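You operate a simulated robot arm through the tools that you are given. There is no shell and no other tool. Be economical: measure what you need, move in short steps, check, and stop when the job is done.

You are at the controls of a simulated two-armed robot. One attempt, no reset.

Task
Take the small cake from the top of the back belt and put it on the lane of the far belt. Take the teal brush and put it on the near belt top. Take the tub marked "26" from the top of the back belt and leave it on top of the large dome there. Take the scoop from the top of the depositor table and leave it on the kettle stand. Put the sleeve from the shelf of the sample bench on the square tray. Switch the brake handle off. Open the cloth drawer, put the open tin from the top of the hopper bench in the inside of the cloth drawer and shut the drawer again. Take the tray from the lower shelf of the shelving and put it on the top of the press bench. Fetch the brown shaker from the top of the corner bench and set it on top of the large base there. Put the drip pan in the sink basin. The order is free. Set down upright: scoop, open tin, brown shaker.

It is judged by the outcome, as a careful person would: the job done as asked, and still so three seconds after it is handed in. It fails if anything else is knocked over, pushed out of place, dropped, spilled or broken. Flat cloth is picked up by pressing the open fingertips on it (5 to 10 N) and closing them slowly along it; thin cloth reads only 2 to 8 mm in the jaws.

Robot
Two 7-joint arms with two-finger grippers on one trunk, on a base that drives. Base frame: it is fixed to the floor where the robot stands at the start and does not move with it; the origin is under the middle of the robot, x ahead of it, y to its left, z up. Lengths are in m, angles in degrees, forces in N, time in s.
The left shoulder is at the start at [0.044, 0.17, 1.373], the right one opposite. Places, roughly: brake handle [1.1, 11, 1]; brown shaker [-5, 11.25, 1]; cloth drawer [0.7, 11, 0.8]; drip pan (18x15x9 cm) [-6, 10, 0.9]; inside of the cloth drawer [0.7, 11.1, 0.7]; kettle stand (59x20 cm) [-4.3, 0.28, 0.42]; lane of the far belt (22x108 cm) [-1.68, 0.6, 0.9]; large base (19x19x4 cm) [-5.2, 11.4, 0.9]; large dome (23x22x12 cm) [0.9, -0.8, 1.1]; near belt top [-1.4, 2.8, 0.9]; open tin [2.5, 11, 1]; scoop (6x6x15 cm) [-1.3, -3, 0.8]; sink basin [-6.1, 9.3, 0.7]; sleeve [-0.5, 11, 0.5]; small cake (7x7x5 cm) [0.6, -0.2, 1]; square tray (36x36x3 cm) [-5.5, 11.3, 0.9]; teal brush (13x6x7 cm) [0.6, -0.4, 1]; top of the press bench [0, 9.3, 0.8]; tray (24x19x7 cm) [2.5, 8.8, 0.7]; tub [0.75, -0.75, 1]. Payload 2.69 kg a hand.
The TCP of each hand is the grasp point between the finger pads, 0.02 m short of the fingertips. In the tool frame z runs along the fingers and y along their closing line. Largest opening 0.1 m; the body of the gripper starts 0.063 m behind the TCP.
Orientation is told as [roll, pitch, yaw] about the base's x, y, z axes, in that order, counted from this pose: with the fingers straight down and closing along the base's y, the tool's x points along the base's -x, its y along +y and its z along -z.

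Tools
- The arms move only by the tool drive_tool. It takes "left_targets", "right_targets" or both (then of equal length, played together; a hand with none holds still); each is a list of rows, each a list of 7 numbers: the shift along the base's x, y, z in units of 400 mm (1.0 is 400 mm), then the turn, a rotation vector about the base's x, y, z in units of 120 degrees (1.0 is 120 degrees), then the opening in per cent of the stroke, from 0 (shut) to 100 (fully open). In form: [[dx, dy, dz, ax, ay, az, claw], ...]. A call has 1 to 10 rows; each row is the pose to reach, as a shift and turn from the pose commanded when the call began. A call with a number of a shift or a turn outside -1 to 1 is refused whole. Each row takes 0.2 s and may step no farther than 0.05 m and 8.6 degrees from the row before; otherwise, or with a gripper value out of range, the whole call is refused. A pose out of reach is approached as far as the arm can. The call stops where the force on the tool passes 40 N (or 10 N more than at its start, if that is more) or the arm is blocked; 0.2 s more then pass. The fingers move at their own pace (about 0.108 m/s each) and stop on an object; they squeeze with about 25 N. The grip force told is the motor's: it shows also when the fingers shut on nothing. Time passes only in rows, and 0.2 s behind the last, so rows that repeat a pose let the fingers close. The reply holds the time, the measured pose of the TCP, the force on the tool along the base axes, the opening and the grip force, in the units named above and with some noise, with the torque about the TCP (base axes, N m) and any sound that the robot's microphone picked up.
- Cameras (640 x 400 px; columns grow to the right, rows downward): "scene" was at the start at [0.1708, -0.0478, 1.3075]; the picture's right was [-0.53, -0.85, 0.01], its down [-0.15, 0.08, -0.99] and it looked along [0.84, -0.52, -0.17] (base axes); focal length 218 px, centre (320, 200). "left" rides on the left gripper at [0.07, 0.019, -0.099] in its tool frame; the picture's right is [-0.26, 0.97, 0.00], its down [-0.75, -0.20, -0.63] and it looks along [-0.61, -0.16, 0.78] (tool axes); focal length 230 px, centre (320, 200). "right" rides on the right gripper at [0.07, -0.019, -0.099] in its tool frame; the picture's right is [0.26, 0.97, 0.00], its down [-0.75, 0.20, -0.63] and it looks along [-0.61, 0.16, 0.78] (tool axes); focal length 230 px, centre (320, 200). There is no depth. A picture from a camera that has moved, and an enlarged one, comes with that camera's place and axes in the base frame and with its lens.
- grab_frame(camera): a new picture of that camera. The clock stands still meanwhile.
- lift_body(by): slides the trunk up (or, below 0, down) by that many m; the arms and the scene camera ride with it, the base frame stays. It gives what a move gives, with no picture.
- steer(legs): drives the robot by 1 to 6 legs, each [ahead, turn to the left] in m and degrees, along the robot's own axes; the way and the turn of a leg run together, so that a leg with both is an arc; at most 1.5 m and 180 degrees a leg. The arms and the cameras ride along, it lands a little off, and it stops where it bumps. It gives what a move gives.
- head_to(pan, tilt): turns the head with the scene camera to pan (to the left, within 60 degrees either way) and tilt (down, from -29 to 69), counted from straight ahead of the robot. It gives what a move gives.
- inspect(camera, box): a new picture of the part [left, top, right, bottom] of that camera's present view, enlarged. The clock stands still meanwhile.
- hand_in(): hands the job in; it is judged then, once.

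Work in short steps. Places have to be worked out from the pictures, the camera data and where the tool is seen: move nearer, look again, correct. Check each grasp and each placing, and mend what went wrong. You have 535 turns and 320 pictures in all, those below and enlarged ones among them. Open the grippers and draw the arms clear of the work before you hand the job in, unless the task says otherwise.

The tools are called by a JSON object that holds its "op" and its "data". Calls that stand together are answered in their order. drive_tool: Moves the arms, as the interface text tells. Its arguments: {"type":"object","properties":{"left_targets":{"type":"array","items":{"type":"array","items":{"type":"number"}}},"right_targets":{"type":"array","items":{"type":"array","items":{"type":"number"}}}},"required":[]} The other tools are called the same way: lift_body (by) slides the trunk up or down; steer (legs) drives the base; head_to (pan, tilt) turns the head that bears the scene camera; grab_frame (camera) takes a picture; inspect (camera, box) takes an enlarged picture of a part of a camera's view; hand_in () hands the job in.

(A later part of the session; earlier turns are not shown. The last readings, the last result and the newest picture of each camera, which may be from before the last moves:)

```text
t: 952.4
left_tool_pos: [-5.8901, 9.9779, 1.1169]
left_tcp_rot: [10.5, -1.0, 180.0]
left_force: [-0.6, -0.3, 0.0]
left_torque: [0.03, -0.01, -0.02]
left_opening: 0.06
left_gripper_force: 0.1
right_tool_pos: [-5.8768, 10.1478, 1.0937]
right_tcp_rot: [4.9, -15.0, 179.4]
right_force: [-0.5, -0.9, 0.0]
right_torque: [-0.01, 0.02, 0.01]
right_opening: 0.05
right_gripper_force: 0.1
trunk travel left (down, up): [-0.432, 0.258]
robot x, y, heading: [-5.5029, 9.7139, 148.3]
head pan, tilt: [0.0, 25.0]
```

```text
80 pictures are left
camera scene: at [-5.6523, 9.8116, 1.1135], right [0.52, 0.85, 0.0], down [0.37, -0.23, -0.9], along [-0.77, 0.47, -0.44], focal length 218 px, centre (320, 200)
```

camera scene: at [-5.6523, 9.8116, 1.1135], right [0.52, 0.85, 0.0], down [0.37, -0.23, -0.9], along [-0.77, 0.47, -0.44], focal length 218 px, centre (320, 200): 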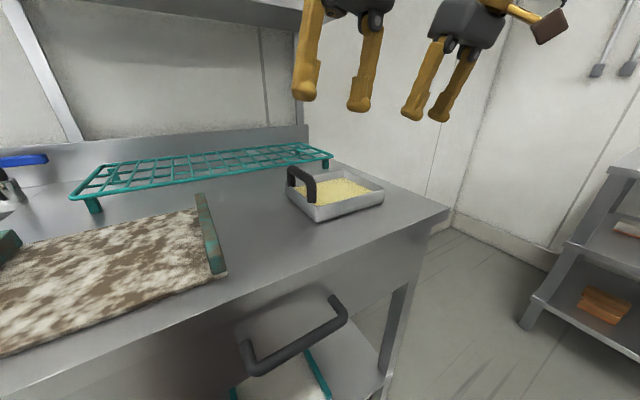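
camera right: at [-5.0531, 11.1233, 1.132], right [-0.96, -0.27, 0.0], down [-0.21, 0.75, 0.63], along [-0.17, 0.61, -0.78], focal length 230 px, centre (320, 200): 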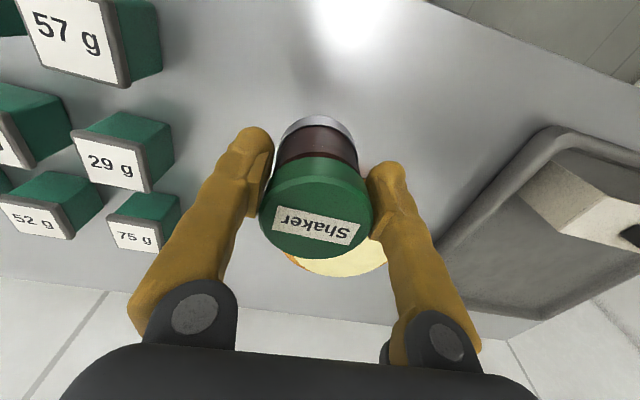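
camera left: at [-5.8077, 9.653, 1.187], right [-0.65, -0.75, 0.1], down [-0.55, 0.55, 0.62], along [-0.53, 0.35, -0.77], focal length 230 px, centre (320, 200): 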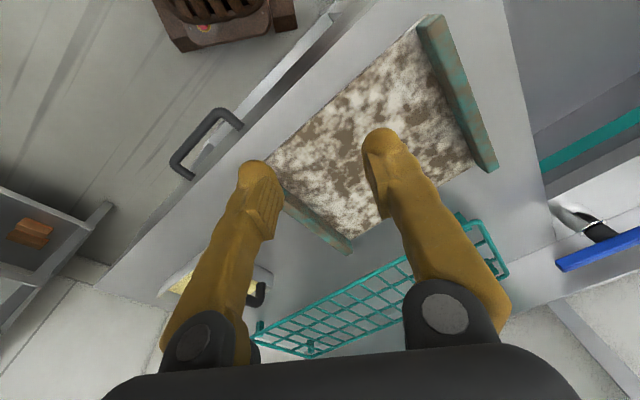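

Pitch both hands forward and move over the pan's ends.

{"op": "drive_tool", "data": {"left_targets": [[-0.04, 0.01, 0, 0.015, 0.05, 0, 60], [-0.08, 0.02, -0.01, 0.03, 0.1, 0, 60], [-0.12, 0.03, -0.02, 0.045, 0.15, 0, 60], [-0.17, 0.035, -0.03, 0.06, 0.2, 0, 60], [-0.22, 0.04, -0.05, 0.075, 0.25, 0, 60], [-0.25, 0.043, -0.09, 0.0875, 0.28, 0, 60], [-0.25, 0.043, -0.09, 0.0875, 0.28, 0, 60]], "right_targets": [[-0.05, 0, 0, 0.01, 0.05, 0, 50], [-0.1, 0.005, 0, 0.02, 0.1, 0, 50], [-0.15, 0.01, -0.01, 0.03, 0.15, 0, 50], [-0.2, 0.015, -0.03, 0.04, 0.2, 0, 50], [-0.26, 0.02, -0.06, 0.04, 0.24, 0, 50], [-0.31, 0.023, -0.1, 0.04, 0.26, 0, 50], [-0.31, 0.023, -0.1, 0.04, 0.26, 0, 50]]}}

{"op": "grab_frame", "data": {"camera": "left"}}

{"op": "grab_frame", "data": {"camera": "right"}}

```text
t: 954.0
left_tool_pos: [-5.9893, 9.9949, 1.0798]
left_tcp_rot: [-1.4, -34.4, -176.3]
left_force: [0.6, -0.7, 0.6]
left_torque: [-0.03, 0.02, -0.02]
left_opening: 0.06
left_gripper_force: 0.2
right_tool_pos: [-6.0007, 10.1574, 1.0561]
right_tcp_rot: [-1.2, -46.1, -177.5]
right_force: [-0.2, 0.4, -0.1]
right_torque: [-0.04, 0.0, -0.01]
right_opening: 0.0499
right_gripper_force: 0.1
trunk travel left (down, up): [-0.432, 0.258]
robot x, y, heading: [-5.494, 9.7121, 148.6]
head pan, tilt: [0.0, 25.0]
```

```text
79 pictures are left
camera left: at [-5.875, 9.98, 1.1222], right [-0.16, -0.98, 0.13], down [-0.27, 0.17, 0.95], along [-0.95, 0.12, -0.29], focal length 230 px, centre (320, 200)
```

left: 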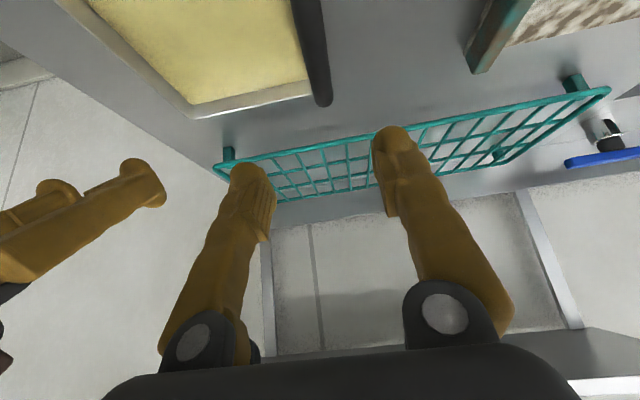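

```text
78 pictures are left
camera right: at [-5.8816, 10.1803, 1.0745], right [0.21, -0.96, -0.2], down [-0.06, -0.22, 0.97], along [-0.98, -0.19, -0.1], focal length 230 px, centre (320, 200)
```

right: 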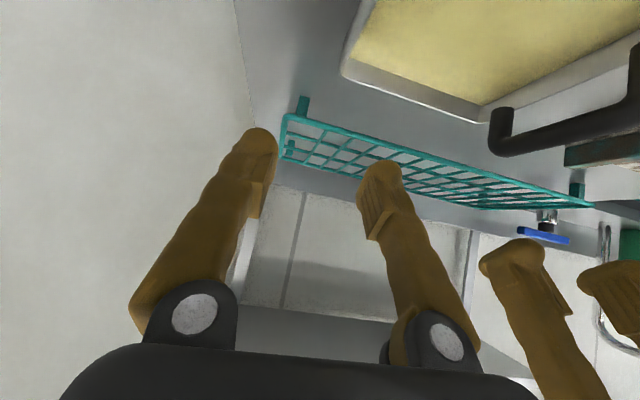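

Refined: pan y 9.99…10.145, handle bar y≈9.988 (x −5.95…−6.044). Correct the hands and lower.

{"op": "drive_tool", "data": {"left_targets": [[-0.02, -0.012, 0, 0, 0, 0, 50], [-0.025, -0.017, 0, 0, 0, -0.02, 50], [-0.025, -0.017, 0, 0, 0, -0.03, 50]], "right_targets": [[0, -0.025, -0.02, 0, 0, 0, 40], [0, -0.045, -0.035, 0, 0, -0.015, 40], [0, -0.045, -0.035, 0, 0, -0.02, 40]]}}

{"op": "lift_body", "data": {"by": -0.07}}

{"op": "grab_frame", "data": {"camera": "left"}}

{"op": "grab_frame", "data": {"camera": "right"}}

```text
t: 954.8
left_tool_pos: [-5.9996, 9.9876, 1.0807]
left_tcp_rot: [-1.3, -34.4, -180.0]
left_force: [-0.4, 0.2, -0.9]
left_torque: [0.03, 0.0, -0.02]
left_opening: 0.0503
left_gripper_force: 0.1
right_tool_pos: [-6.0007, 10.1402, 1.0404]
right_tcp_rot: [-1.2, -46.1, -179.8]
right_force: [0.4, 0.6, 0.0]
right_torque: [-0.01, 0.01, 0.0]
right_opening: 0.0398
right_gripper_force: 0.0
trunk travel left (down, up): [-0.432, 0.258]
robot x, y, heading: [-5.4967, 9.7162, 148.5]
head pan, tilt: [0.0, 25.0]
```

```text
t: 955.9
left_tool_pos: [-5.9996, 9.9866, 1.0111]
left_tcp_rot: [-1.4, -34.4, -180.0]
left_force: [-0.2, 0.0, 0.1]
left_torque: [0.01, 0.05, 0.04]
left_opening: 0.05
left_gripper_force: 0.1
right_tool_pos: [-6.0006, 10.1379, 0.9708]
right_tcp_rot: [-1.2, -46.2, -179.9]
right_force: [-1.1, 0.3, 1.0]
right_torque: [0.01, -0.04, 0.0]
right_opening: 0.04
right_gripper_force: 0.1
trunk travel left (down, up): [-0.362, 0.328]
robot x, y, heading: [-5.4953, 9.7146, 148.7]
head pan, tilt: [0.0, 25.0]
```

```text
77 pictures are left
camera left: at [-5.8864, 9.9652, 1.0526], right [-0.23, -0.97, 0.13], down [-0.26, 0.18, 0.95], along [-0.94, 0.18, -0.29], focal length 230 px, centre (320, 200)
```

left: 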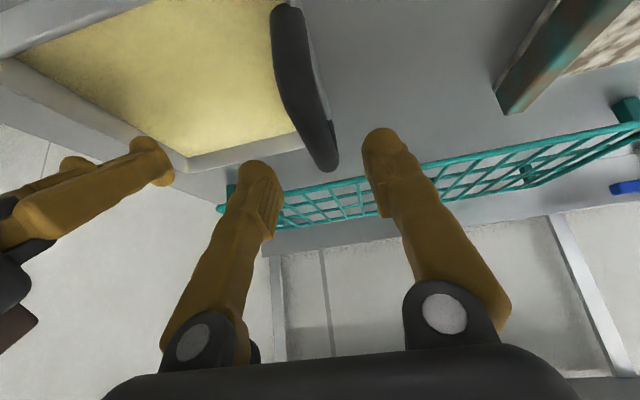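

```text
76 pictures are left
camera right: at [-5.8812, 10.1569, 0.9893], right [0.17, -0.97, -0.2], down [-0.07, -0.21, 0.97], along [-0.98, -0.15, -0.1], focal length 230 px, centre (320, 200)
```

right: 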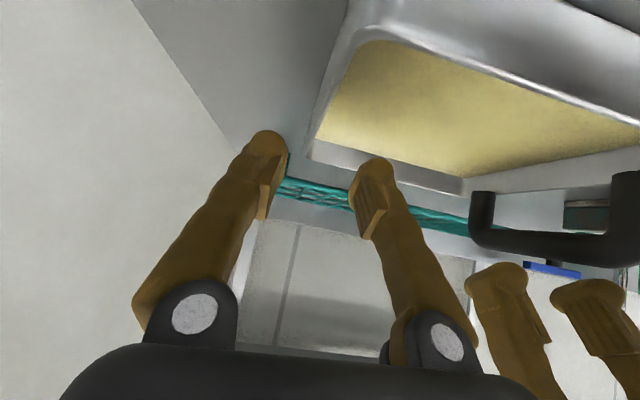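

Both straddle correctly. Lower 3.5 cm and close both.

{"op": "lift_body", "data": {"by": -0.035}}

{"op": "drive_tool", "data": {"left_targets": [[0, 0, 0, 0, 0, 0, 30], [0, 0, 0, 0, 0, 0, 5], [0, 0, 0, 0, 0, 0, 3], [0, 0, 0, 0, 0, 0, 3]], "right_targets": [[0, 0, 0, 0, 0, 0, 30], [0, 0, 0, 0, 0, 0, 5], [0, 0, 0, 0, 0, 0, 3], [0, 0, 0, 0, 0, 0, 3]]}}

{"op": "grab_frame", "data": {"camera": "scene"}}

```text
t: 956.6
left_tool_pos: [-5.9978, 9.9862, 0.9763]
left_tcp_rot: [-1.5, -34.4, -179.9]
left_force: [-0.5, -0.9, -0.7]
left_torque: [0.02, -0.02, -0.03]
left_opening: 0.0498
left_gripper_force: 0.1
right_tool_pos: [-6.0014, 10.1399, 0.9352]
right_tcp_rot: [-1.2, -46.2, -179.8]
right_force: [-0.3, -0.1, 0.2]
right_torque: [0.04, -0.01, 0.02]
right_opening: 0.0399
right_gripper_force: 0.1
trunk travel left (down, up): [-0.327, 0.363]
robot x, y, heading: [-5.4977, 9.7139, 148.4]
head pan, tilt: [0.0, 25.0]
```

```text
t: 957.6
left_tool_pos: [-6.0001, 9.9856, 0.9753]
left_tcp_rot: [-1.3, -34.5, -179.9]
left_force: [-1.1, -18.4, 2.0]
left_torque: [-0.14, 0.17, 0.37]
left_opening: 0.017
left_gripper_force: 25.2
right_tool_pos: [-6.0011, 10.1405, 0.9346]
right_tcp_rot: [-1.2, -46.1, -179.9]
right_force: [1.1, 17.5, -4.2]
right_torque: [0.03, -0.05, -0.19]
right_opening: 0.0146
right_gripper_force: 8.6
trunk travel left (down, up): [-0.327, 0.363]
robot x, y, heading: [-5.4979, 9.7156, 148.5]
head pan, tilt: [0.0, 25.0]
```

```text
75 pictures are left
camera scene: at [-5.6508, 9.8103, 1.0086], right [0.52, 0.85, 0.0], down [0.37, -0.23, -0.9], along [-0.77, 0.47, -0.44], focal length 218 px, centre (320, 200)
```

scene: 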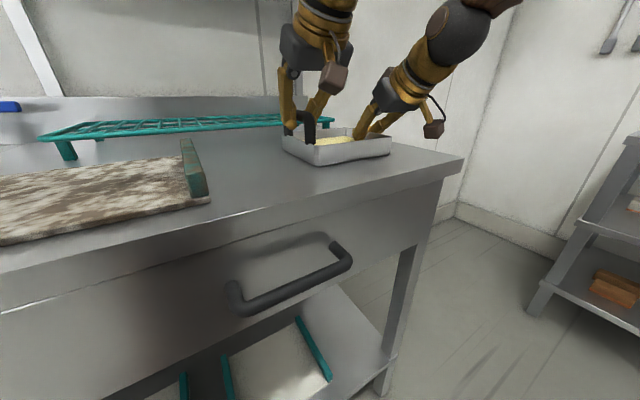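

Relax the squeeze slightly and let the right finish closing.

{"op": "drive_tool", "data": {"left_targets": [[0, -0.005, 0, 0, 0, 0, 3], [0, -0.008, 0, 0, 0, 0, 3], [0, -0.008, 0, 0, 0, 0, 3]], "right_targets": [[0, 0.005, 0, 0, 0, 0, 0], [0, 0.008, 0, 0, 0, 0, 0], [0, 0.008, 0, 0, 0, 0, 0]]}}

{"op": "lift_body", "data": {"by": 0.06}}

{"op": "inspect", "data": {"camera": "scene", "box": [240, 60, 460, 220]}}

```text
t: 958.4
left_tool_pos: [-6.0002, 9.9826, 0.9755]
left_tcp_rot: [-1.4, -34.5, -180.0]
left_force: [0.2, -22.3, 2.7]
left_torque: [-0.12, -0.05, 0.25]
left_opening: 0.0168
left_gripper_force: 24.5
right_tool_pos: [-5.9999, 10.1424, 0.936]
right_tcp_rot: [-1.3, -46.0, -179.9]
right_force: [0.4, 20.9, -2.2]
right_torque: [-0.01, 0.01, -0.31]
right_opening: 0.0061
right_gripper_force: 24.5
trunk travel left (down, up): [-0.327, 0.363]
robot x, y, heading: [-5.4973, 9.7135, 148.6]
head pan, tilt: [0.0, 25.0]
```

```text
t: 959.4
left_tool_pos: [-6.0007, 9.9826, 1.0365]
left_tcp_rot: [-1.3, -34.4, -180.0]
left_force: [1.0, -21.3, 3.0]
left_torque: [-0.08, -0.03, 0.28]
left_opening: 0.0169
left_gripper_force: 24.9
right_tool_pos: [-6.0008, 10.1424, 0.9936]
right_tcp_rot: [-1.2, -45.9, -179.9]
right_force: [-1.2, 21.1, -6.7]
right_torque: [-0.09, -0.05, -0.34]
right_opening: 0.0058
right_gripper_force: 26.0
trunk travel left (down, up): [-0.387, 0.303]
robot x, y, heading: [-5.4955, 9.715, 148.4]
head pan, tilt: [0.0, 25.0]
```

```text
2.50 times, centred on (350, 140) of scene
camera zoom: at [-5.652, 9.8111, 1.0684], right [0.52, 0.85, 0.0], down [0.37, -0.23, -0.9], along [-0.77, 0.47, -0.44], focal length 545 px, centre (245, 350)
```

zoom: 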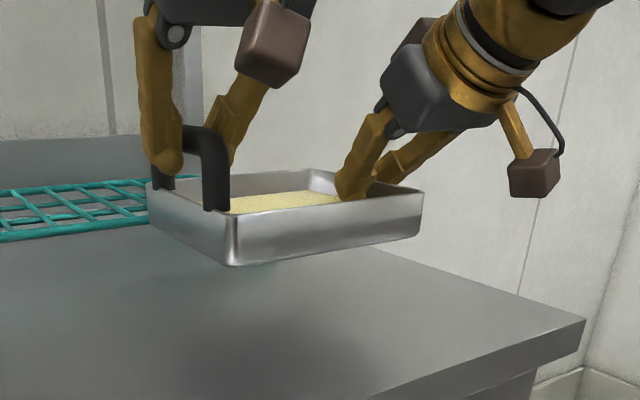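

Pan lifted level (~0.5 kg). Raise 0.13 m more to clear the rack and taps.

{"op": "lift_body", "data": {"by": 0.13}}

{"op": "steer", "data": {"legs": [[0, 8], [0, 8], [0, 8]]}}

{"op": "grab_frame", "data": {"camera": "scene"}}

```text
t: 961.0
left_tool_pos: [-6.0006, 9.9831, 1.1655]
left_tcp_rot: [-1.3, -34.4, -180.0]
left_force: [1.2, -20.8, 2.7]
left_torque: [-0.11, 0.0, 0.23]
left_opening: 0.0165
left_gripper_force: 25.0
right_tool_pos: [-6.0006, 10.1443, 1.1237]
right_tcp_rot: [-1.2, -46.0, -179.9]
right_force: [-0.3, 21.3, -5.8]
right_torque: [-0.01, -0.08, -0.34]
right_opening: 0.006
right_gripper_force: 24.7
trunk travel left (down, up): [-0.517, 0.173]
robot x, y, heading: [-5.4945, 9.7147, 148.6]
head pan, tilt: [0.0, 25.0]
```

```text
t: 963.3
left_tool_pos: [-6.0665, 9.7546, 1.1664]
left_tcp_rot: [-1.3, -34.4, -155.9]
left_force: [9.7, -19.5, 3.1]
left_torque: [-0.09, -0.01, 0.24]
left_opening: 0.0167
left_gripper_force: 24.9
right_tool_pos: [-6.1301, 9.9025, 1.1259]
right_tcp_rot: [-1.4, -46.0, -155.8]
right_force: [-8.5, 19.5, -5.3]
right_torque: [-0.05, -0.08, -0.35]
right_opening: 0.0056
right_gripper_force: 25.8
trunk travel left (down, up): [-0.517, 0.173]
robot x, y, heading: [-5.4956, 9.7172, 172.5]
head pan, tilt: [0.0, 25.0]
```

```text
73 pictures are left
camera scene: at [-5.6792, 9.7421, 1.1985], right [0.13, 0.99, 0.0], down [0.43, -0.06, -0.9], along [-0.89, 0.12, -0.44], focal length 218 px, centre (320, 200)
```

scene: 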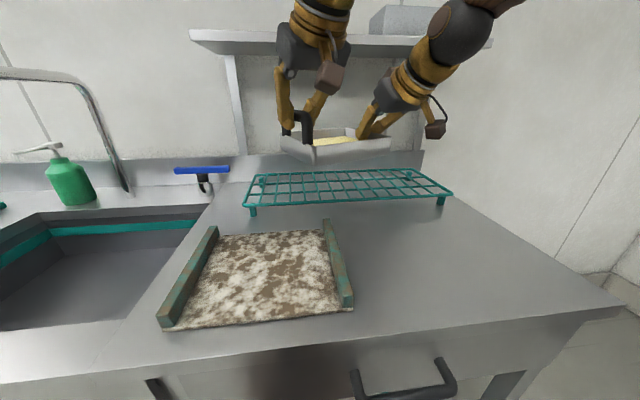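

Smooth. Continue turning 43° more toward the sink.

{"op": "steer", "data": {"legs": [[0, 8], [0, 8], [0, 8], [0, 8], [0, 8], [0, 3]]}}

{"op": "grab_frame", "data": {"camera": "scene"}}

```text
t: 967.2
left_tool_pos: [-5.9256, 9.3709, 1.1744]
left_tcp_rot: [-2.0, -35.3, -113.1]
left_force: [-10.2, 5.4, -6.4]
left_torque: [0.11, 0.07, -0.2]
left_opening: 0.0166
left_gripper_force: 25.3
right_tool_pos: [-6.074, 9.4345, 1.1354]
right_tcp_rot: [-1.9, -46.7, -112.9]
right_force: [9.5, -6.3, 2.9]
right_torque: [-0.04, -0.25, -0.1]
right_opening: 0.0061
right_gripper_force: 24.9
trunk travel left (down, up): [-0.517, 0.173]
robot x, y, heading: [-5.4972, 9.7243, -144.7]
head pan, tilt: [0.0, 25.0]
```

```text
72 pictures are left
camera scene: at [-5.6477, 9.616, 1.1985], right [-0.58, 0.82, 0.0], down [0.36, 0.25, -0.9], along [-0.73, -0.52, -0.44], focal length 218 px, centre (320, 200)
```

scene: 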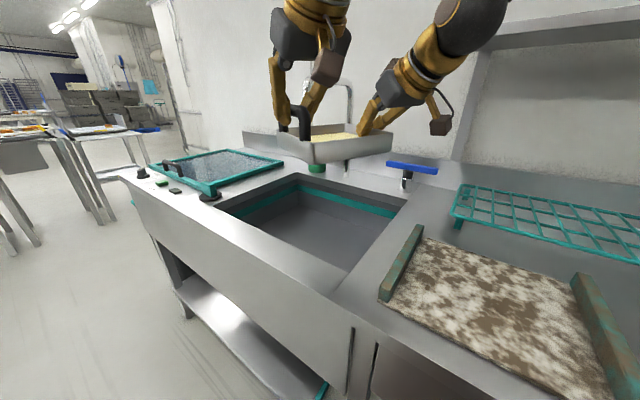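

Pan is level near the sink; basin x −6.265…−5.925, y 9.02…9.485. Extend both hands ~6 cm outward to put the pan over the basin (centre ≈[-6.053,9.369]).

{"op": "drive_tool", "data": {"left_targets": [[-0.03, -0.02, 0, 0, 0, 0, 3], [-0.06, -0.04, 0, 0, 0, 0, 3], [-0.09, -0.06, 0, 0, 0, 0, 3], [-0.12, -0.08, 0, 0, 0, 0, 3], [-0.145, -0.095, 0, 0, 0, 0, 3], [-0.145, -0.095, 0, 0, 0, 0, 3]], "right_targets": [[-0.03, -0.02, 0, 0, 0, 0, 0], [-0.06, -0.04, 0, 0, 0, 0, 0], [-0.09, -0.06, 0, 0, 0, 0, 0], [-0.12, -0.08, 0, 0, 0, 0, 0], [-0.145, -0.095, 0, 0, 0, 0, 0], [-0.145, -0.095, 0, 0, 0, 0, 0]]}}

{"op": "lift_body", "data": {"by": -0.12}}

{"op": "grab_frame", "data": {"camera": "scene"}}

```text
t: 968.6
left_tool_pos: [-5.9713, 9.3439, 1.183]
left_tcp_rot: [-2.6, -36.2, -113.0]
left_force: [-9.9, 6.3, -5.8]
left_torque: [0.1, 0.0, -0.16]
left_opening: 0.0165
left_gripper_force: 25.2
right_tool_pos: [-6.1211, 9.4069, 1.145]
right_tcp_rot: [-2.5, -47.5, -112.7]
right_force: [11.0, -5.9, 2.7]
right_torque: [-0.12, -0.24, -0.06]
right_opening: 0.0058
right_gripper_force: 25.1
trunk travel left (down, up): [-0.517, 0.173]
robot x, y, heading: [-5.4982, 9.7226, -144.9]
head pan, tilt: [0.0, 25.0]
```

```text
t: 970.1
left_tool_pos: [-5.9687, 9.3469, 1.064]
left_tcp_rot: [-2.6, -36.1, -112.8]
left_force: [-17.3, 8.8, -7.3]
left_torque: [0.07, 0.03, -0.26]
left_opening: 0.0164
left_gripper_force: 25.5
right_tool_pos: [-6.1195, 9.4076, 1.0257]
right_tcp_rot: [-2.5, -47.7, -112.5]
right_force: [17.2, -8.4, 5.1]
right_torque: [-0.05, -0.31, 0.0]
right_opening: 0.0059
right_gripper_force: 24.9
trunk travel left (down, up): [-0.397, 0.293]
robot x, y, heading: [-5.499, 9.7206, -144.6]
head pan, tilt: [0.0, 25.0]
```

```text
71 pictures are left
camera scene: at [-5.6464, 9.6181, 1.0786], right [-0.58, 0.82, 0.0], down [0.36, 0.25, -0.9], along [-0.73, -0.52, -0.44], focal length 218 px, centre (320, 200)
```

scene: 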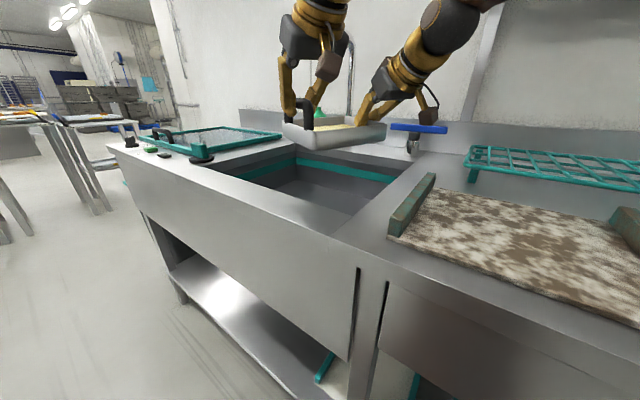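

Zoom to check the pan against the basin edges.

{"op": "inspect", "data": {"camera": "scene", "box": [180, 80, 460, 255]}}

{"op": "grab_frame", "data": {"camera": "left"}}

```text
2.29 times, centred on (320, 168) of scene
camera zoom: at [-5.6464, 9.6181, 1.0786], right [-0.58, 0.82, 0.0], down [0.36, 0.25, -0.9], along [-0.73, -0.52, -0.44], focal length 498 px, centre (320, 274)
```

zoom: 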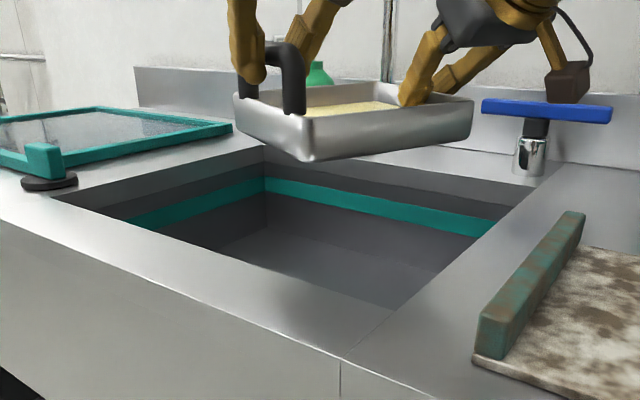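

```text
69 pictures are left
camera left: at [-5.9044, 9.441, 1.1014], right [0.8, -0.59, 0.12], down [-0.25, -0.15, 0.96], along [-0.55, -0.79, -0.26], focal length 230 px, centre (320, 200)
```

left: 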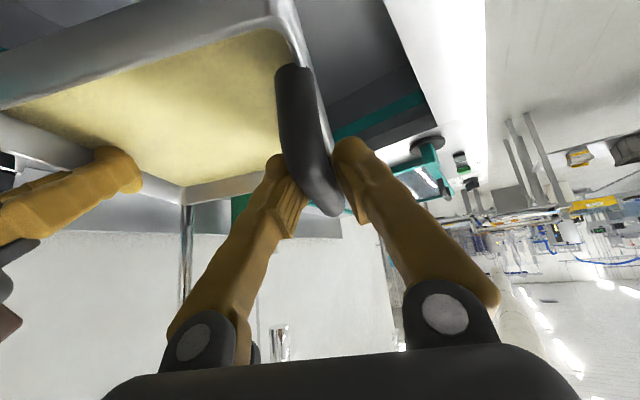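

Footprint is inside, but the left gripper body would graze the front rim; shift 3.5 cm further in.

{"op": "drive_tool", "data": {"left_targets": [[-0.03, -0.013, 0, 0, 0, 0, 3], [-0.06, -0.026, 0, 0, 0, 0, 3], [-0.09, -0.04, 0, 0, 0, 0, 3], [-0.09, -0.04, 0, 0, 0, 0, 3]], "right_targets": [[-0.03, -0.013, 0, 0, 0, 0, 0], [-0.06, -0.026, 0, 0, 0, 0, 0], [-0.09, -0.04, 0, 0, 0, 0, 0], [-0.09, -0.04, 0, 0, 0, 0, 0]]}}

{"op": "lift_body", "data": {"by": -0.08}}

{"op": "inspect", "data": {"camera": "scene", "box": [180, 80, 460, 255]}}

```text
t: 971.1
left_tool_pos: [-6.0057, 9.3291, 1.0639]
left_tcp_rot: [-2.5, -36.1, -112.8]
left_force: [-14.2, 8.0, -8.3]
left_torque: [0.2, -0.11, -0.32]
left_opening: 0.0169
left_gripper_force: 24.9
right_tool_pos: [-6.156, 9.3928, 1.0244]
right_tcp_rot: [-2.5, -47.6, -112.5]
right_force: [12.8, -8.2, 5.5]
right_torque: [-0.25, -0.26, -0.05]
right_opening: 0.0059
right_gripper_force: 25.4
trunk travel left (down, up): [-0.397, 0.293]
robot x, y, heading: [-5.4962, 9.7215, -144.6]
head pan, tilt: [0.0, 25.0]
```

```text
t: 972.3
left_tool_pos: [-6.0066, 9.3287, 0.9854]
left_tcp_rot: [-2.4, -36.1, -112.7]
left_force: [-10.7, 6.8, -6.6]
left_torque: [0.11, -0.01, -0.19]
left_opening: 0.0165
left_gripper_force: 25.3
right_tool_pos: [-6.1543, 9.3926, 0.9451]
right_tcp_rot: [-2.5, -47.6, -112.6]
right_force: [10.2, -6.7, 4.3]
right_torque: [-0.1, -0.3, -0.11]
right_opening: 0.0059
right_gripper_force: 25.3
trunk travel left (down, up): [-0.317, 0.373]
robot x, y, heading: [-5.5001, 9.7207, -144.9]
head pan, tilt: [0.0, 25.0]
```

```text
2.29 times, centred on (320, 168) of scene
camera zoom: at [-5.6452, 9.6189, 0.9986], right [-0.58, 0.82, 0.0], down [0.36, 0.25, -0.9], along [-0.73, -0.52, -0.44], focal length 498 px, centre (320, 274)
```

zoom: 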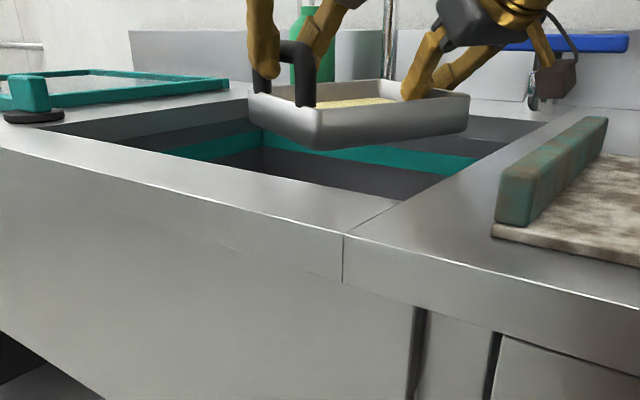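

The sink is ~16 cm deep; from here the right wrist would hit the counter when lowering. I'll raise the pan again, and shift the base 0.27 m south: turn left to face south first.

{"op": "lift_body", "data": {"by": 0.2}}

{"op": "steer", "data": {"legs": [[0, 8], [0, 8], [0, 8], [0, 8], [0, 8], [0, 8]]}}

{"op": "grab_frame", "data": {"camera": "scene"}}

```text
t: 973.6
left_tool_pos: [-5.9884, 9.3413, 1.1237]
left_tcp_rot: [-3.3, -37.1, -112.5]
left_force: [-1.7, 3.0, -3.1]
left_torque: [0.2, -0.06, -0.12]
left_opening: 0.0169
left_gripper_force: 24.8
right_tool_pos: [-6.1394, 9.403, 1.0856]
right_tcp_rot: [-3.3, -48.6, -111.9]
right_force: [3.9, -2.2, 2.2]
right_torque: [-0.28, -0.04, -0.15]
right_opening: 0.0058
right_gripper_force: 24.7
trunk travel left (down, up): [-0.442, 0.248]
robot x, y, heading: [-5.4958, 9.7217, -144.6]
head pan, tilt: [0.0, 25.0]
stopped: the arm was blocked; the commanded pose is now the measured one
```

```text
t: 977.6
left_tool_pos: [-5.5765, 9.1388, 1.1411]
left_tcp_rot: [-4.7, -38.7, -67.3]
left_force: [-1.5, 0.2, -2.7]
left_torque: [0.14, 0.08, -0.02]
left_opening: 0.0167
left_gripper_force: 25.0
right_tool_pos: [-5.7273, 9.0762, 1.1093]
right_tcp_rot: [-4.8, -50.1, -66.5]
right_force: [3.0, 3.0, 1.2]
right_torque: [-0.12, -0.2, -0.14]
right_opening: 0.0061
right_gripper_force: 25.5
trunk travel left (down, up): [-0.442, 0.248]
robot x, y, heading: [-5.5039, 9.7228, -100.5]
head pan, tilt: [0.0, 25.0]
stopped in leg 6: the robot was blocked; the commanded pose is now the measured one
```

```text
67 pictures are left
camera scene: at [-5.5347, 9.5469, 1.1239], right [-0.98, 0.18, 0.0], down [0.08, 0.43, -0.9], along [-0.16, -0.89, -0.43], focal length 218 px, centre (320, 200)
```

scene: 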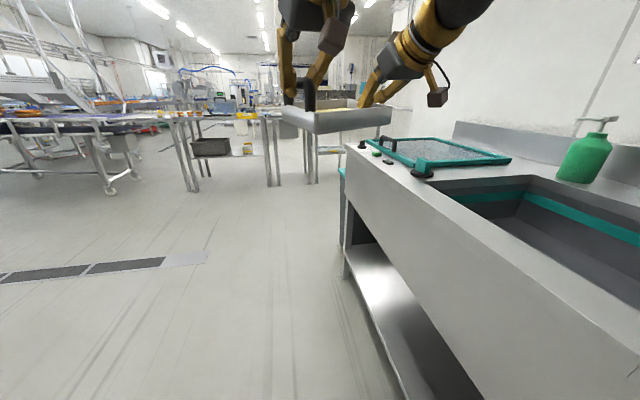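

Level still. Turn 10° more to face due south, then drive 0.28 m.

{"op": "steer", "data": {"legs": [[0, 6], [0, 6]]}}

{"op": "steer", "data": {"legs": [[0.28, 0]]}}

```text
t: 979.1
left_tool_pos: [-5.455, 9.1309, 1.1382]
left_tcp_rot: [-4.4, -38.5, -55.3]
left_force: [-7.5, -3.9, -4.9]
left_torque: [0.11, 0.13, -0.15]
left_opening: 0.0168
left_gripper_force: 25.3
right_tool_pos: [-5.5889, 9.0401, 1.1033]
right_tcp_rot: [-4.4, -49.8, -54.9]
right_force: [7.6, 4.8, 1.6]
right_torque: [0.09, -0.13, -0.08]
right_opening: 0.0059
right_gripper_force: 24.7
trunk travel left (down, up): [-0.442, 0.248]
robot x, y, heading: [-5.5048, 9.7208, -88.3]
head pan, tilt: [0.0, 25.0]
```

```text
t: 981.1
left_tool_pos: [-5.4443, 8.8642, 1.1465]
left_tcp_rot: [-4.9, -39.2, -54.8]
left_force: [-9.0, -4.7, -4.2]
left_torque: [0.11, 0.12, -0.13]
left_opening: 0.0164
left_gripper_force: 25.4
right_tool_pos: [-5.5774, 8.7723, 1.1116]
right_tcp_rot: [-5.1, -50.6, -54.0]
right_force: [8.8, 3.8, 1.8]
right_torque: [0.11, -0.22, -0.02]
right_opening: 0.0059
right_gripper_force: 25.5
trunk travel left (down, up): [-0.442, 0.248]
robot x, y, heading: [-5.4996, 9.4382, -87.8]
head pan, tilt: [0.0, 25.0]
```

Turn right 72° to swing the pan over the sink.

{"op": "steer", "data": {"legs": [[0, -8], [0, -8], [0, -8], [0, -8], [0, -8], [0, -8]]}}

{"op": "steer", "data": {"legs": [[0, -8], [0, -8], [0, -8]]}}

{"op": "grab_frame", "data": {"camera": "scene"}}

```text
t: 985.2
left_tool_pos: [-5.8729, 9.0267, 1.1575]
left_tcp_rot: [-5.8, -40.2, -102.2]
left_force: [-14.5, 4.1, -6.2]
left_torque: [0.17, -0.01, -0.16]
left_opening: 0.0169
left_gripper_force: 25.3
right_tool_pos: [-6.0315, 9.0637, 1.1228]
right_tcp_rot: [-6.0, -51.4, -101.3]
right_force: [13.8, -4.7, 3.1]
right_torque: [-0.13, -0.21, -0.02]
right_opening: 0.0061
right_gripper_force: 25.5
trunk travel left (down, up): [-0.442, 0.248]
robot x, y, heading: [-5.4963, 9.4343, -135.7]
head pan, tilt: [0.0, 25.0]
```

```text
t: 987.5
left_tool_pos: [-5.9877, 9.2219, 1.1652]
left_tcp_rot: [-6.5, -41.0, -125.5]
left_force: [-8.1, 7.0, -5.8]
left_torque: [0.09, -0.11, -0.15]
left_opening: 0.0167
left_gripper_force: 24.9
right_tool_pos: [-6.1194, 9.318, 1.1345]
right_tcp_rot: [-6.8, -52.1, -124.3]
right_force: [8.2, -7.3, 2.4]
right_torque: [-0.13, -0.16, -0.07]
right_opening: 0.0059
right_gripper_force: 24.5
trunk travel left (down, up): [-0.442, 0.248]
robot x, y, heading: [-5.4959, 9.4337, -159.7]
head pan, tilt: [0.0, 25.0]
```

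```text
66 pictures are left
camera scene: at [-5.664, 9.3712, 1.1231], right [-0.35, 0.94, 0.0], down [0.41, 0.15, -0.9], along [-0.84, -0.31, -0.44], focal length 218 px, centre (320, 200)
```

scene: 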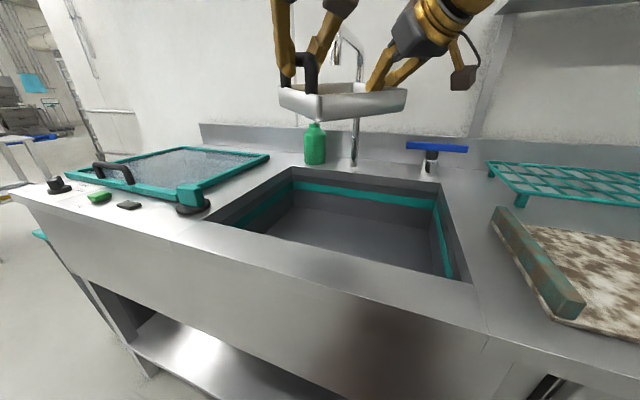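

Good view: basin x −6.27…−5.93, y 9.05…9.485. Shift the pan to centre ≈[-6.115,9.235].

{"op": "drive_tool", "data": {"left_targets": [[-0.03, -0.017, 0, 0, 0, 0, 3], [-0.06, -0.034, 0, 0, 0, 0, 3], [-0.09, -0.051, 0, 0, 0, 0, 3], [-0.12, -0.068, 0, 0, 0, 0, 3], [-0.155, -0.088, 0, 0, 0, 0, 3], [-0.155, -0.088, 0, 0, 0, 0, 3]], "right_targets": [[-0.03, -0.017, 0, 0, 0, 0, 0], [-0.06, -0.034, 0, 0, 0, 0, 0], [-0.09, -0.051, -0.005, 0, 0, 0, 0], [-0.12, -0.068, -0.01, 0, 0, 0, 0], [-0.155, -0.088, -0.015, 0, 0, 0, 0], [-0.155, -0.088, -0.015, 0, 0, 0, 0]]}}

{"op": "lift_body", "data": {"by": -0.15}}

{"op": "grab_frame", "data": {"camera": "scene"}}

```text
t: 988.9
left_tool_pos: [-6.032, 9.1933, 1.1738]
left_tcp_rot: [-7.1, -41.8, -125.0]
left_force: [-9.4, 9.2, -6.8]
left_torque: [0.18, -0.14, -0.18]
left_opening: 0.0165
left_gripper_force: 25.3
right_tool_pos: [-6.1639, 9.2891, 1.1386]
right_tcp_rot: [-7.5, -53.0, -123.7]
right_force: [9.8, -8.9, 3.7]
right_torque: [-0.34, -0.26, -0.13]
right_opening: 0.0059
right_gripper_force: 25.2
trunk travel left (down, up): [-0.442, 0.248]
robot x, y, heading: [-5.4924, 9.4349, -159.5]
head pan, tilt: [0.0, 25.0]
```

```text
t: 990.6
left_tool_pos: [-6.0333, 9.1938, 1.023]
left_tcp_rot: [-7.1, -41.7, -125.1]
left_force: [-14.7, 12.5, -8.8]
left_torque: [0.05, -0.01, -0.24]
left_opening: 0.0165
left_gripper_force: 24.6
right_tool_pos: [-6.1643, 9.2878, 0.9875]
right_tcp_rot: [-7.4, -52.8, -123.6]
right_force: [15.4, -13.5, 6.1]
right_torque: [-0.25, -0.4, -0.04]
right_opening: 0.0059
right_gripper_force: 24.9
trunk travel left (down, up): [-0.292, 0.398]
robot x, y, heading: [-5.4979, 9.4349, -159.5]
head pan, tilt: [0.0, 25.0]
```

```text
65 pictures are left
camera scene: at [-5.6617, 9.3719, 0.9732], right [-0.35, 0.94, 0.0], down [0.41, 0.15, -0.9], along [-0.84, -0.31, -0.44], focal length 218 px, centre (320, 200)
```

scene: 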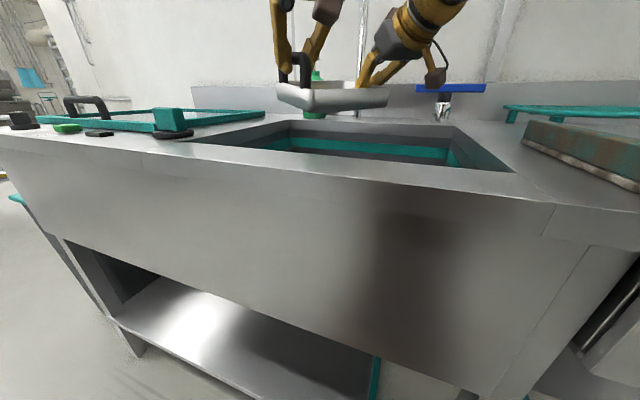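

Over the basin. Relax the pull slightly and lower 0.13 m.

{"op": "drive_tool", "data": {"left_targets": [[-0.005, 0.004, 0, 0, 0, 0, 3], [-0.009, 0.007, 0, 0, 0, 0, 3], [-0.009, 0.007, 0, 0, 0, 0, 3]], "right_targets": [[0.005, -0.004, 0, 0, 0, 0, 0], [0.009, -0.007, 0, 0, 0, 0, 0], [0.009, -0.007, 0, 0, 0, 0, 0]]}}

{"op": "lift_body", "data": {"by": -0.12}}

{"op": "grab_frame", "data": {"camera": "right"}}

{"op": "head_to", "data": {"pan": 0, "tilt": -10}}

{"op": "grab_frame", "data": {"camera": "scene"}}

```text
t: 991.4
left_tool_pos: [-6.036, 9.1922, 1.0246]
left_tcp_rot: [-6.7, -41.9, -124.8]
left_force: [21.7, -15.1, 2.4]
left_torque: [0.24, -0.45, 0.25]
left_opening: 0.0168
left_gripper_force: 24.9
right_tool_pos: [-6.1649, 9.2893, 0.9874]
right_tcp_rot: [-7.7, -52.8, -123.9]
right_force: [-22.0, 15.7, -5.6]
right_torque: [-0.37, 0.1, -0.45]
right_opening: 0.0062
right_gripper_force: 24.4
trunk travel left (down, up): [-0.292, 0.398]
robot x, y, heading: [-5.4879, 9.4354, -159.7]
head pan, tilt: [0.0, 25.0]
```

```text
t: 992.6
left_tool_pos: [-6.0189, 9.2013, 0.9317]
left_tcp_rot: [-7.6, -43.0, -124.5]
left_force: [2.6, 1.1, -2.6]
left_torque: [-0.13, 0.1, -0.06]
left_opening: 0.0167
left_gripper_force: 24.9
right_tool_pos: [-6.1485, 9.2958, 0.8971]
right_tcp_rot: [-9.2, -53.8, -122.9]
right_force: [-0.9, 0.4, 0.8]
right_torque: [-0.02, -0.39, -0.23]
right_opening: 0.0063
right_gripper_force: 24.8
trunk travel left (down, up): [-0.187, 0.503]
robot x, y, heading: [-5.4943, 9.4307, -159.6]
head pan, tilt: [0.0, 25.0]
stopped: the force on the tool passed its limit at 40 N (the readings are from after the stop); the commanded pose is now the measured one
```

```text
64 pictures are left
camera right: at [-6.0834, 9.402, 0.9003], right [0.82, -0.49, -0.3], down [0.27, -0.14, 0.95], along [-0.51, -0.86, 0.02], focal length 230 px, centre (320, 200)
```

right: 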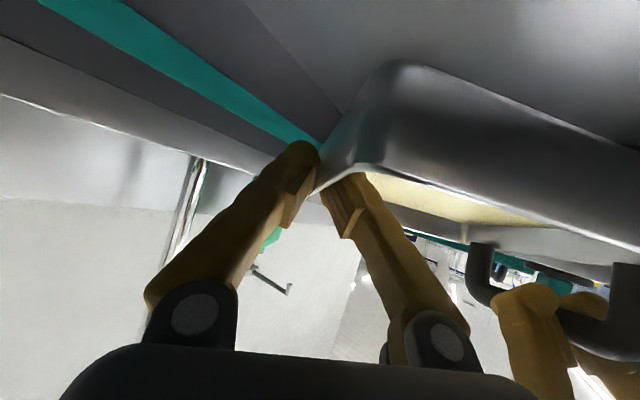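

```text
t: 993.6
left_tool_pos: [-6.0215, 9.1994, 0.9289]
left_tcp_rot: [-7.3, -42.8, -124.5]
left_force: [1.9, 1.0, -4.0]
left_torque: [0.24, -0.31, -0.06]
left_opening: 0.0166
left_gripper_force: 25.3
right_tool_pos: [-6.151, 9.2964, 0.8929]
right_tcp_rot: [-8.7, -53.4, -123.2]
right_force: [-2.5, -0.7, 2.1]
right_torque: [-0.38, -0.12, -0.23]
right_opening: 0.006
right_gripper_force: 24.7
trunk travel left (down, up): [-0.187, 0.503]
robot x, y, heading: [-5.4916, 9.4301, -159.4]
head pan, tilt: [0.0, -10.0]
```

```text
63 pictures are left
camera scene: at [-5.6536, 9.3749, 0.9242], right [-0.35, 0.94, 0.0], down [-0.15, -0.05, -0.99], along [-0.93, -0.34, 0.16], focal length 218 px, centre (320, 200)
```

scene: 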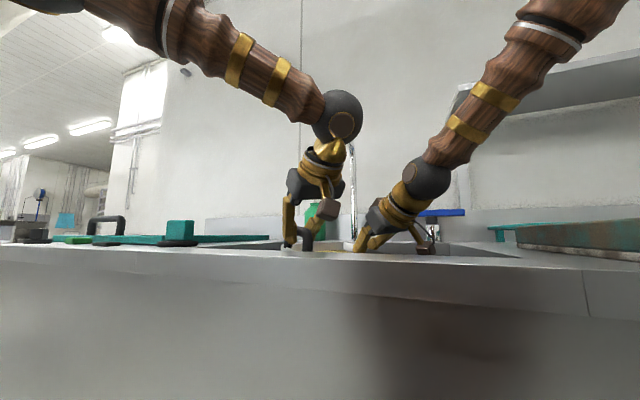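

The pan is partly in the basin. Continue lowering in 5 cm steps.

{"op": "lift_body", "data": {"by": -0.05}}

{"op": "lift_body", "data": {"by": -0.04}}

{"op": "grab_frame", "data": {"camera": "left"}}

```text
t: 994.4
left_tool_pos: [-6.009, 9.2048, 0.9005]
left_tcp_rot: [-9.6, -43.9, -122.9]
left_force: [1.1, 2.1, -4.5]
left_torque: [-0.17, 0.12, -0.05]
left_opening: 0.0168
left_gripper_force: 24.8
right_tool_pos: [-6.1379, 9.3, 0.8579]
right_tcp_rot: [-9.7, -54.3, -122.3]
right_force: [1.0, -0.3, 2.1]
right_torque: [0.03, -0.5, -0.23]
right_opening: 0.0063
right_gripper_force: 25.1
trunk travel left (down, up): [-0.14, 0.55]
robot x, y, heading: [-5.4924, 9.4326, -159.5]
head pan, tilt: [0.0, -10.0]
stopped: the force on the tool passed its limit at 51 N (the readings are from after the stop); the commanded pose is now the measured one
```

```text
t: 994.9
left_tool_pos: [-5.9972, 9.2099, 0.9046]
left_tcp_rot: [-11.9, -45.0, -121.3]
left_force: [1.5, 1.4, -4.7]
left_torque: [-0.26, 0.19, -0.05]
left_opening: 0.0166
left_gripper_force: 25.3
right_tool_pos: [-6.1241, 9.303, 0.8563]
right_tcp_rot: [-10.7, -55.3, -121.6]
right_force: [0.1, -0.8, 2.2]
right_torque: [0.08, -0.65, -0.21]
right_opening: 0.0059
right_gripper_force: 24.4
trunk travel left (down, up): [-0.126, 0.564]
robot x, y, heading: [-5.4928, 9.4332, -159.9]
head pan, tilt: [0.0, -10.0]
stopped: the force on the tool passed its limit at 58 N (the readings are from after the stop); the commanded pose is now the measured one
```

```text
62 pictures are left
camera left: at [-5.9053, 9.2881, 0.9207], right [0.64, -0.77, 0.04], down [-0.09, -0.02, 1.0], along [-0.76, -0.64, -0.08], focal length 230 px, centre (320, 200)
```

left: 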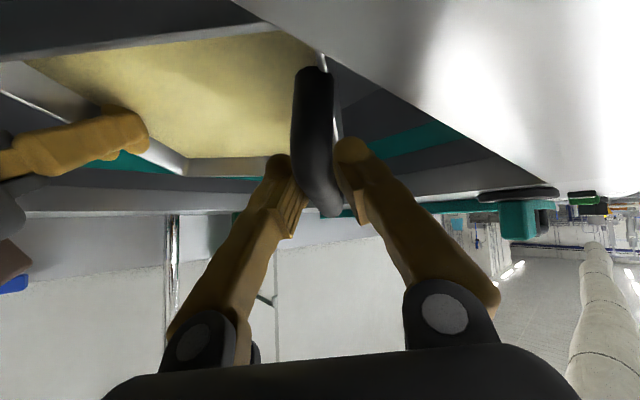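

The left hand's camera mount is touching the front counter strip. Raise 6 cm and shift the pan further in (−x) before lowering.

{"op": "lift_body", "data": {"by": 0.06}}

{"op": "drive_tool", "data": {"left_targets": [[-0.03, -0.012, 0, 0, 0, 0, 3], [-0.06, -0.024, 0, 0, 0, 0, 3], [-0.09, -0.036, 0, 0, 0, 0, 3], [-0.12, -0.048, 0, 0, 0, 0, 3], [-0.15, -0.06, 0, 0, 0, 0, 3], [-0.18, -0.072, 0, 0, 0, 0, 3], [-0.18, -0.072, 0, 0, 0, 0, 3]], "right_targets": [[-0.03, -0.012, 0, 0, 0, 0, 0], [-0.06, -0.024, 0.004, 0, 0, 0, 0], [-0.09, -0.036, 0.008, 0, 0, 0, 0], [-0.12, -0.048, 0.012, 0, 0, 0, 0], [-0.15, -0.06, 0.016, 0, 0, 0, 0], [-0.18, -0.072, 0.02, 0, 0, 0, 0], [-0.18, -0.072, 0.02, 0, 0, 0, 0]]}}

{"op": "head_to", "data": {"pan": 0, "tilt": 20}}

{"op": "grab_frame", "data": {"camera": "left"}}

```text
t: 995.9
left_tool_pos: [-6.0009, 9.2085, 0.9633]
left_tcp_rot: [-11.9, -44.8, -121.1]
left_force: [-0.2, 3.7, -6.4]
left_torque: [0.33, -0.41, -0.18]
left_opening: 0.0166
left_gripper_force: 24.8
right_tool_pos: [-6.1261, 9.3021, 0.9135]
right_tcp_rot: [-10.4, -55.1, -121.6]
right_force: [-0.1, -3.1, 2.9]
right_torque: [-0.51, -0.17, -0.22]
right_opening: 0.0062
right_gripper_force: 24.8
trunk travel left (down, up): [-0.186, 0.504]
robot x, y, heading: [-5.491, 9.4335, -159.5]
head pan, tilt: [0.0, -10.0]
```

```text
t: 997.5
left_tool_pos: [-6.0734, 9.1794, 0.9624]
left_tcp_rot: [-11.8, -45.0, -121.1]
left_force: [8.2, -3.5, -2.3]
left_torque: [0.21, -0.29, -0.03]
left_opening: 0.0163
left_gripper_force: 24.3
right_tool_pos: [-6.2012, 9.2747, 0.9218]
right_tcp_rot: [-10.6, -55.1, -121.7]
right_force: [-7.9, 3.1, -1.0]
right_torque: [-0.37, -0.13, -0.27]
right_opening: 0.006
right_gripper_force: 24.8
trunk travel left (down, up): [-0.186, 0.504]
robot x, y, heading: [-5.4923, 9.4304, -159.6]
head pan, tilt: [0.0, -10.0]
```

```text
t: 998.4
left_tool_pos: [-6.0718, 9.1795, 0.9624]
left_tcp_rot: [-11.8, -44.9, -121.0]
left_force: [15.7, -10.2, 0.9]
left_torque: [0.02, -0.12, 0.15]
left_opening: 0.0162
left_gripper_force: 25.2
right_tool_pos: [-6.2001, 9.2748, 0.9205]
right_tcp_rot: [-10.4, -55.0, -121.7]
right_force: [-15.8, 9.5, -4.3]
right_torque: [-0.13, -0.23, -0.41]
right_opening: 0.0062
right_gripper_force: 25.4
trunk travel left (down, up): [-0.186, 0.504]
robot x, y, heading: [-5.492, 9.4359, -159.7]
head pan, tilt: [0.0, 20.0]
```

```text
61 pictures are left
camera left: at [-5.9813, 9.2577, 0.9797], right [0.65, -0.76, 0.04], down [-0.09, -0.02, 1.0], along [-0.76, -0.65, -0.09], focal length 230 px, centre (320, 200)
```

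left: 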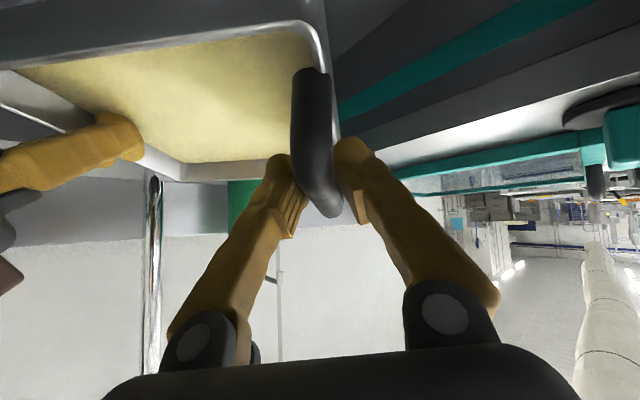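

Now 5 cm clear of the front strip. Relax the squeeze and lower in small steps.

{"op": "drive_tool", "data": {"left_targets": [[0.003, -0.002, 0, 0, 0, 0, 3], [0.004, -0.003, 0, 0, 0, 0, 3], [0.004, -0.003, 0, 0, 0, 0, 3]], "right_targets": [[-0.003, 0.002, 0, 0, 0, 0, 0], [-0.004, 0.003, 0, 0, 0, 0, 0], [-0.004, 0.003, 0, 0, 0, 0, 0]]}}

{"op": "lift_body", "data": {"by": -0.05}}

{"op": "lift_body", "data": {"by": -0.04}}

```text
t: 999.2
left_tool_pos: [-6.0703, 9.1789, 0.9649]
left_tcp_rot: [-12.0, -44.8, -121.2]
left_force: [0.8, -0.2, -4.3]
left_torque: [-0.2, 0.34, 0.14]
left_opening: 0.0161
left_gripper_force: 24.9
right_tool_pos: [-6.1991, 9.275, 0.922]
right_tcp_rot: [-10.4, -55.1, -121.6]
right_force: [-0.3, -0.5, 0.7]
right_torque: [0.1, -0.59, -0.16]
right_opening: 0.006
right_gripper_force: 25.0
trunk travel left (down, up): [-0.186, 0.504]
robot x, y, heading: [-5.4936, 9.4336, -159.8]
head pan, tilt: [0.0, 20.0]
```

```text
t: 1000.1
left_tool_pos: [-6.0707, 9.1785, 0.9135]
left_tcp_rot: [-11.9, -44.9, -121.1]
left_force: [-8.9, 8.1, -7.8]
left_torque: [0.09, -0.06, -0.21]
left_opening: 0.016
left_gripper_force: 25.4
right_tool_pos: [-6.1988, 9.2741, 0.8717]
right_tcp_rot: [-10.5, -55.2, -121.6]
right_force: [9.2, -9.3, 5.3]
right_torque: [-0.24, -0.38, -0.15]
right_opening: 0.0059
right_gripper_force: 25.1
trunk travel left (down, up): [-0.136, 0.554]
robot x, y, heading: [-5.4892, 9.4305, -159.5]
head pan, tilt: [0.0, 20.0]
```

```text
t: 1001.0
left_tool_pos: [-6.0725, 9.1795, 0.8738]
left_tcp_rot: [-11.9, -44.8, -121.1]
left_force: [-14.2, 13.5, -10.8]
left_torque: [0.23, -0.18, -0.35]
left_opening: 0.0162
left_gripper_force: 24.5
right_tool_pos: [-6.1997, 9.2746, 0.8328]
right_tcp_rot: [-10.5, -55.2, -121.6]
right_force: [13.4, -14.5, 7.3]
right_torque: [-0.38, -0.31, -0.05]
right_opening: 0.0061
right_gripper_force: 25.0
trunk travel left (down, up): [-0.096, 0.594]
robot x, y, heading: [-5.4933, 9.4356, -159.7]
head pan, tilt: [0.0, 20.0]
```

Smooth. Relax again and lower 4 cm more.

{"op": "drive_tool", "data": {"left_targets": [[-0.003, 0.0025, 0, 0, 0, 0, 3], [-0.004, 0.003, 0, 0, 0, 0, 3], [-0.004, 0.003, 0, 0, 0, 0, 3]], "right_targets": [[0.003, -0.0025, 0, 0, 0, 0, 0], [0.004, -0.003, 0, 0, 0, 0, 0], [0.004, -0.003, 0, 0, 0, 0, 0]]}}

{"op": "lift_body", "data": {"by": -0.035}}

{"op": "lift_body", "data": {"by": -0.015}}

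{"op": "grab_frame", "data": {"camera": "right"}}

```text
t: 1001.8
left_tool_pos: [-6.0717, 9.1785, 0.8745]
left_tcp_rot: [-11.8, -44.9, -121.0]
left_force: [-4.9, 6.9, -7.1]
left_torque: [0.31, -0.3, -0.24]
left_opening: 0.016
left_gripper_force: 24.9
right_tool_pos: [-6.1994, 9.2745, 0.8319]
right_tcp_rot: [-10.5, -55.2, -121.8]
right_force: [3.8, -7.4, 4.6]
right_torque: [-0.44, -0.21, -0.2]
right_opening: 0.0059
right_gripper_force: 24.9
trunk travel left (down, up): [-0.096, 0.594]
robot x, y, heading: [-5.4933, 9.4339, -159.6]
head pan, tilt: [0.0, 20.0]
```

```text
t: 1002.6
left_tool_pos: [-6.0725, 9.1787, 0.8404]
left_tcp_rot: [-11.9, -44.9, -121.0]
left_force: [0.0, 1.4, -4.0]
left_torque: [0.03, -0.1, -0.06]
left_opening: 0.0161
left_gripper_force: 25.0
right_tool_pos: [-6.1991, 9.2744, 0.7954]
right_tcp_rot: [-10.6, -55.0, -121.7]
right_force: [-0.2, -1.4, 2.1]
right_torque: [-0.21, -0.35, -0.24]
right_opening: 0.0057
right_gripper_force: 25.3
trunk travel left (down, up): [-0.061, 0.629]
robot x, y, heading: [-5.4916, 9.4308, -159.9]
head pan, tilt: [0.0, 20.0]
```

```text
t: 1003.2
left_tool_pos: [-6.0709, 9.1784, 0.8255]
left_tcp_rot: [-11.8, -44.9, -121.0]
left_force: [5.9, -4.3, -2.6]
left_torque: [0.3, -0.34, 0.07]
left_opening: 0.0156
left_gripper_force: 25.4
right_tool_pos: [-6.1993, 9.2746, 0.7858]
right_tcp_rot: [-10.9, -55.6, -121.4]
right_force: [-7.6, -1.6, 15.0]
right_torque: [0.03, -0.52, -0.24]
right_opening: 0.0059
right_gripper_force: 25.2
trunk travel left (down, up): [-0.046, 0.644]
robot x, y, heading: [-5.4938, 9.4338, -159.6]
head pan, tilt: [0.0, 20.0]
```

```text
60 pictures are left
camera right: at [-6.1347, 9.3799, 0.7847], right [0.81, -0.5, -0.32], down [0.3, -0.12, 0.95], along [-0.51, -0.86, 0.05], focal length 230 px, centre (320, 200)
```

right: 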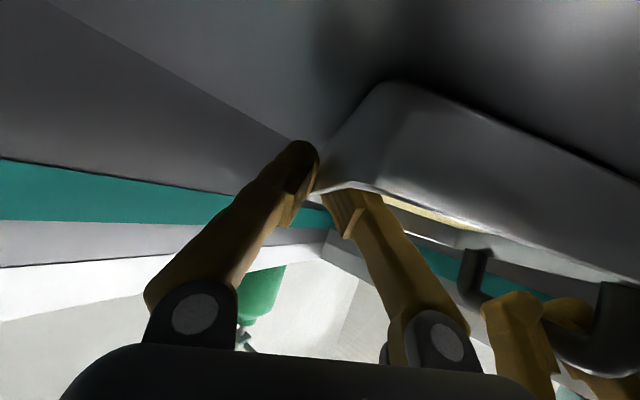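

The right end is touching the floor. Lower 1 cm more for the left end.

{"op": "lift_body", "data": {"by": -0.008}}

```text
t: 1003.8
left_tool_pos: [-6.0721, 9.1792, 0.8167]
left_tcp_rot: [-12.0, -44.8, -121.1]
left_force: [0.8, -1.4, -4.2]
left_torque: [0.27, -0.29, 0.15]
left_opening: 0.009
left_gripper_force: 24.9
right_tool_pos: [-6.1975, 9.2731, 0.7734]
right_tcp_rot: [-10.5, -55.2, -121.6]
right_force: [-0.7, -2.5, 13.4]
right_torque: [-0.02, -0.52, -0.2]
right_opening: 0.0061
right_gripper_force: 25.6
trunk travel left (down, up): [-0.038, 0.652]
robot x, y, heading: [-5.4917, 9.4342, -159.4]
head pan, tilt: [0.0, 20.0]
```

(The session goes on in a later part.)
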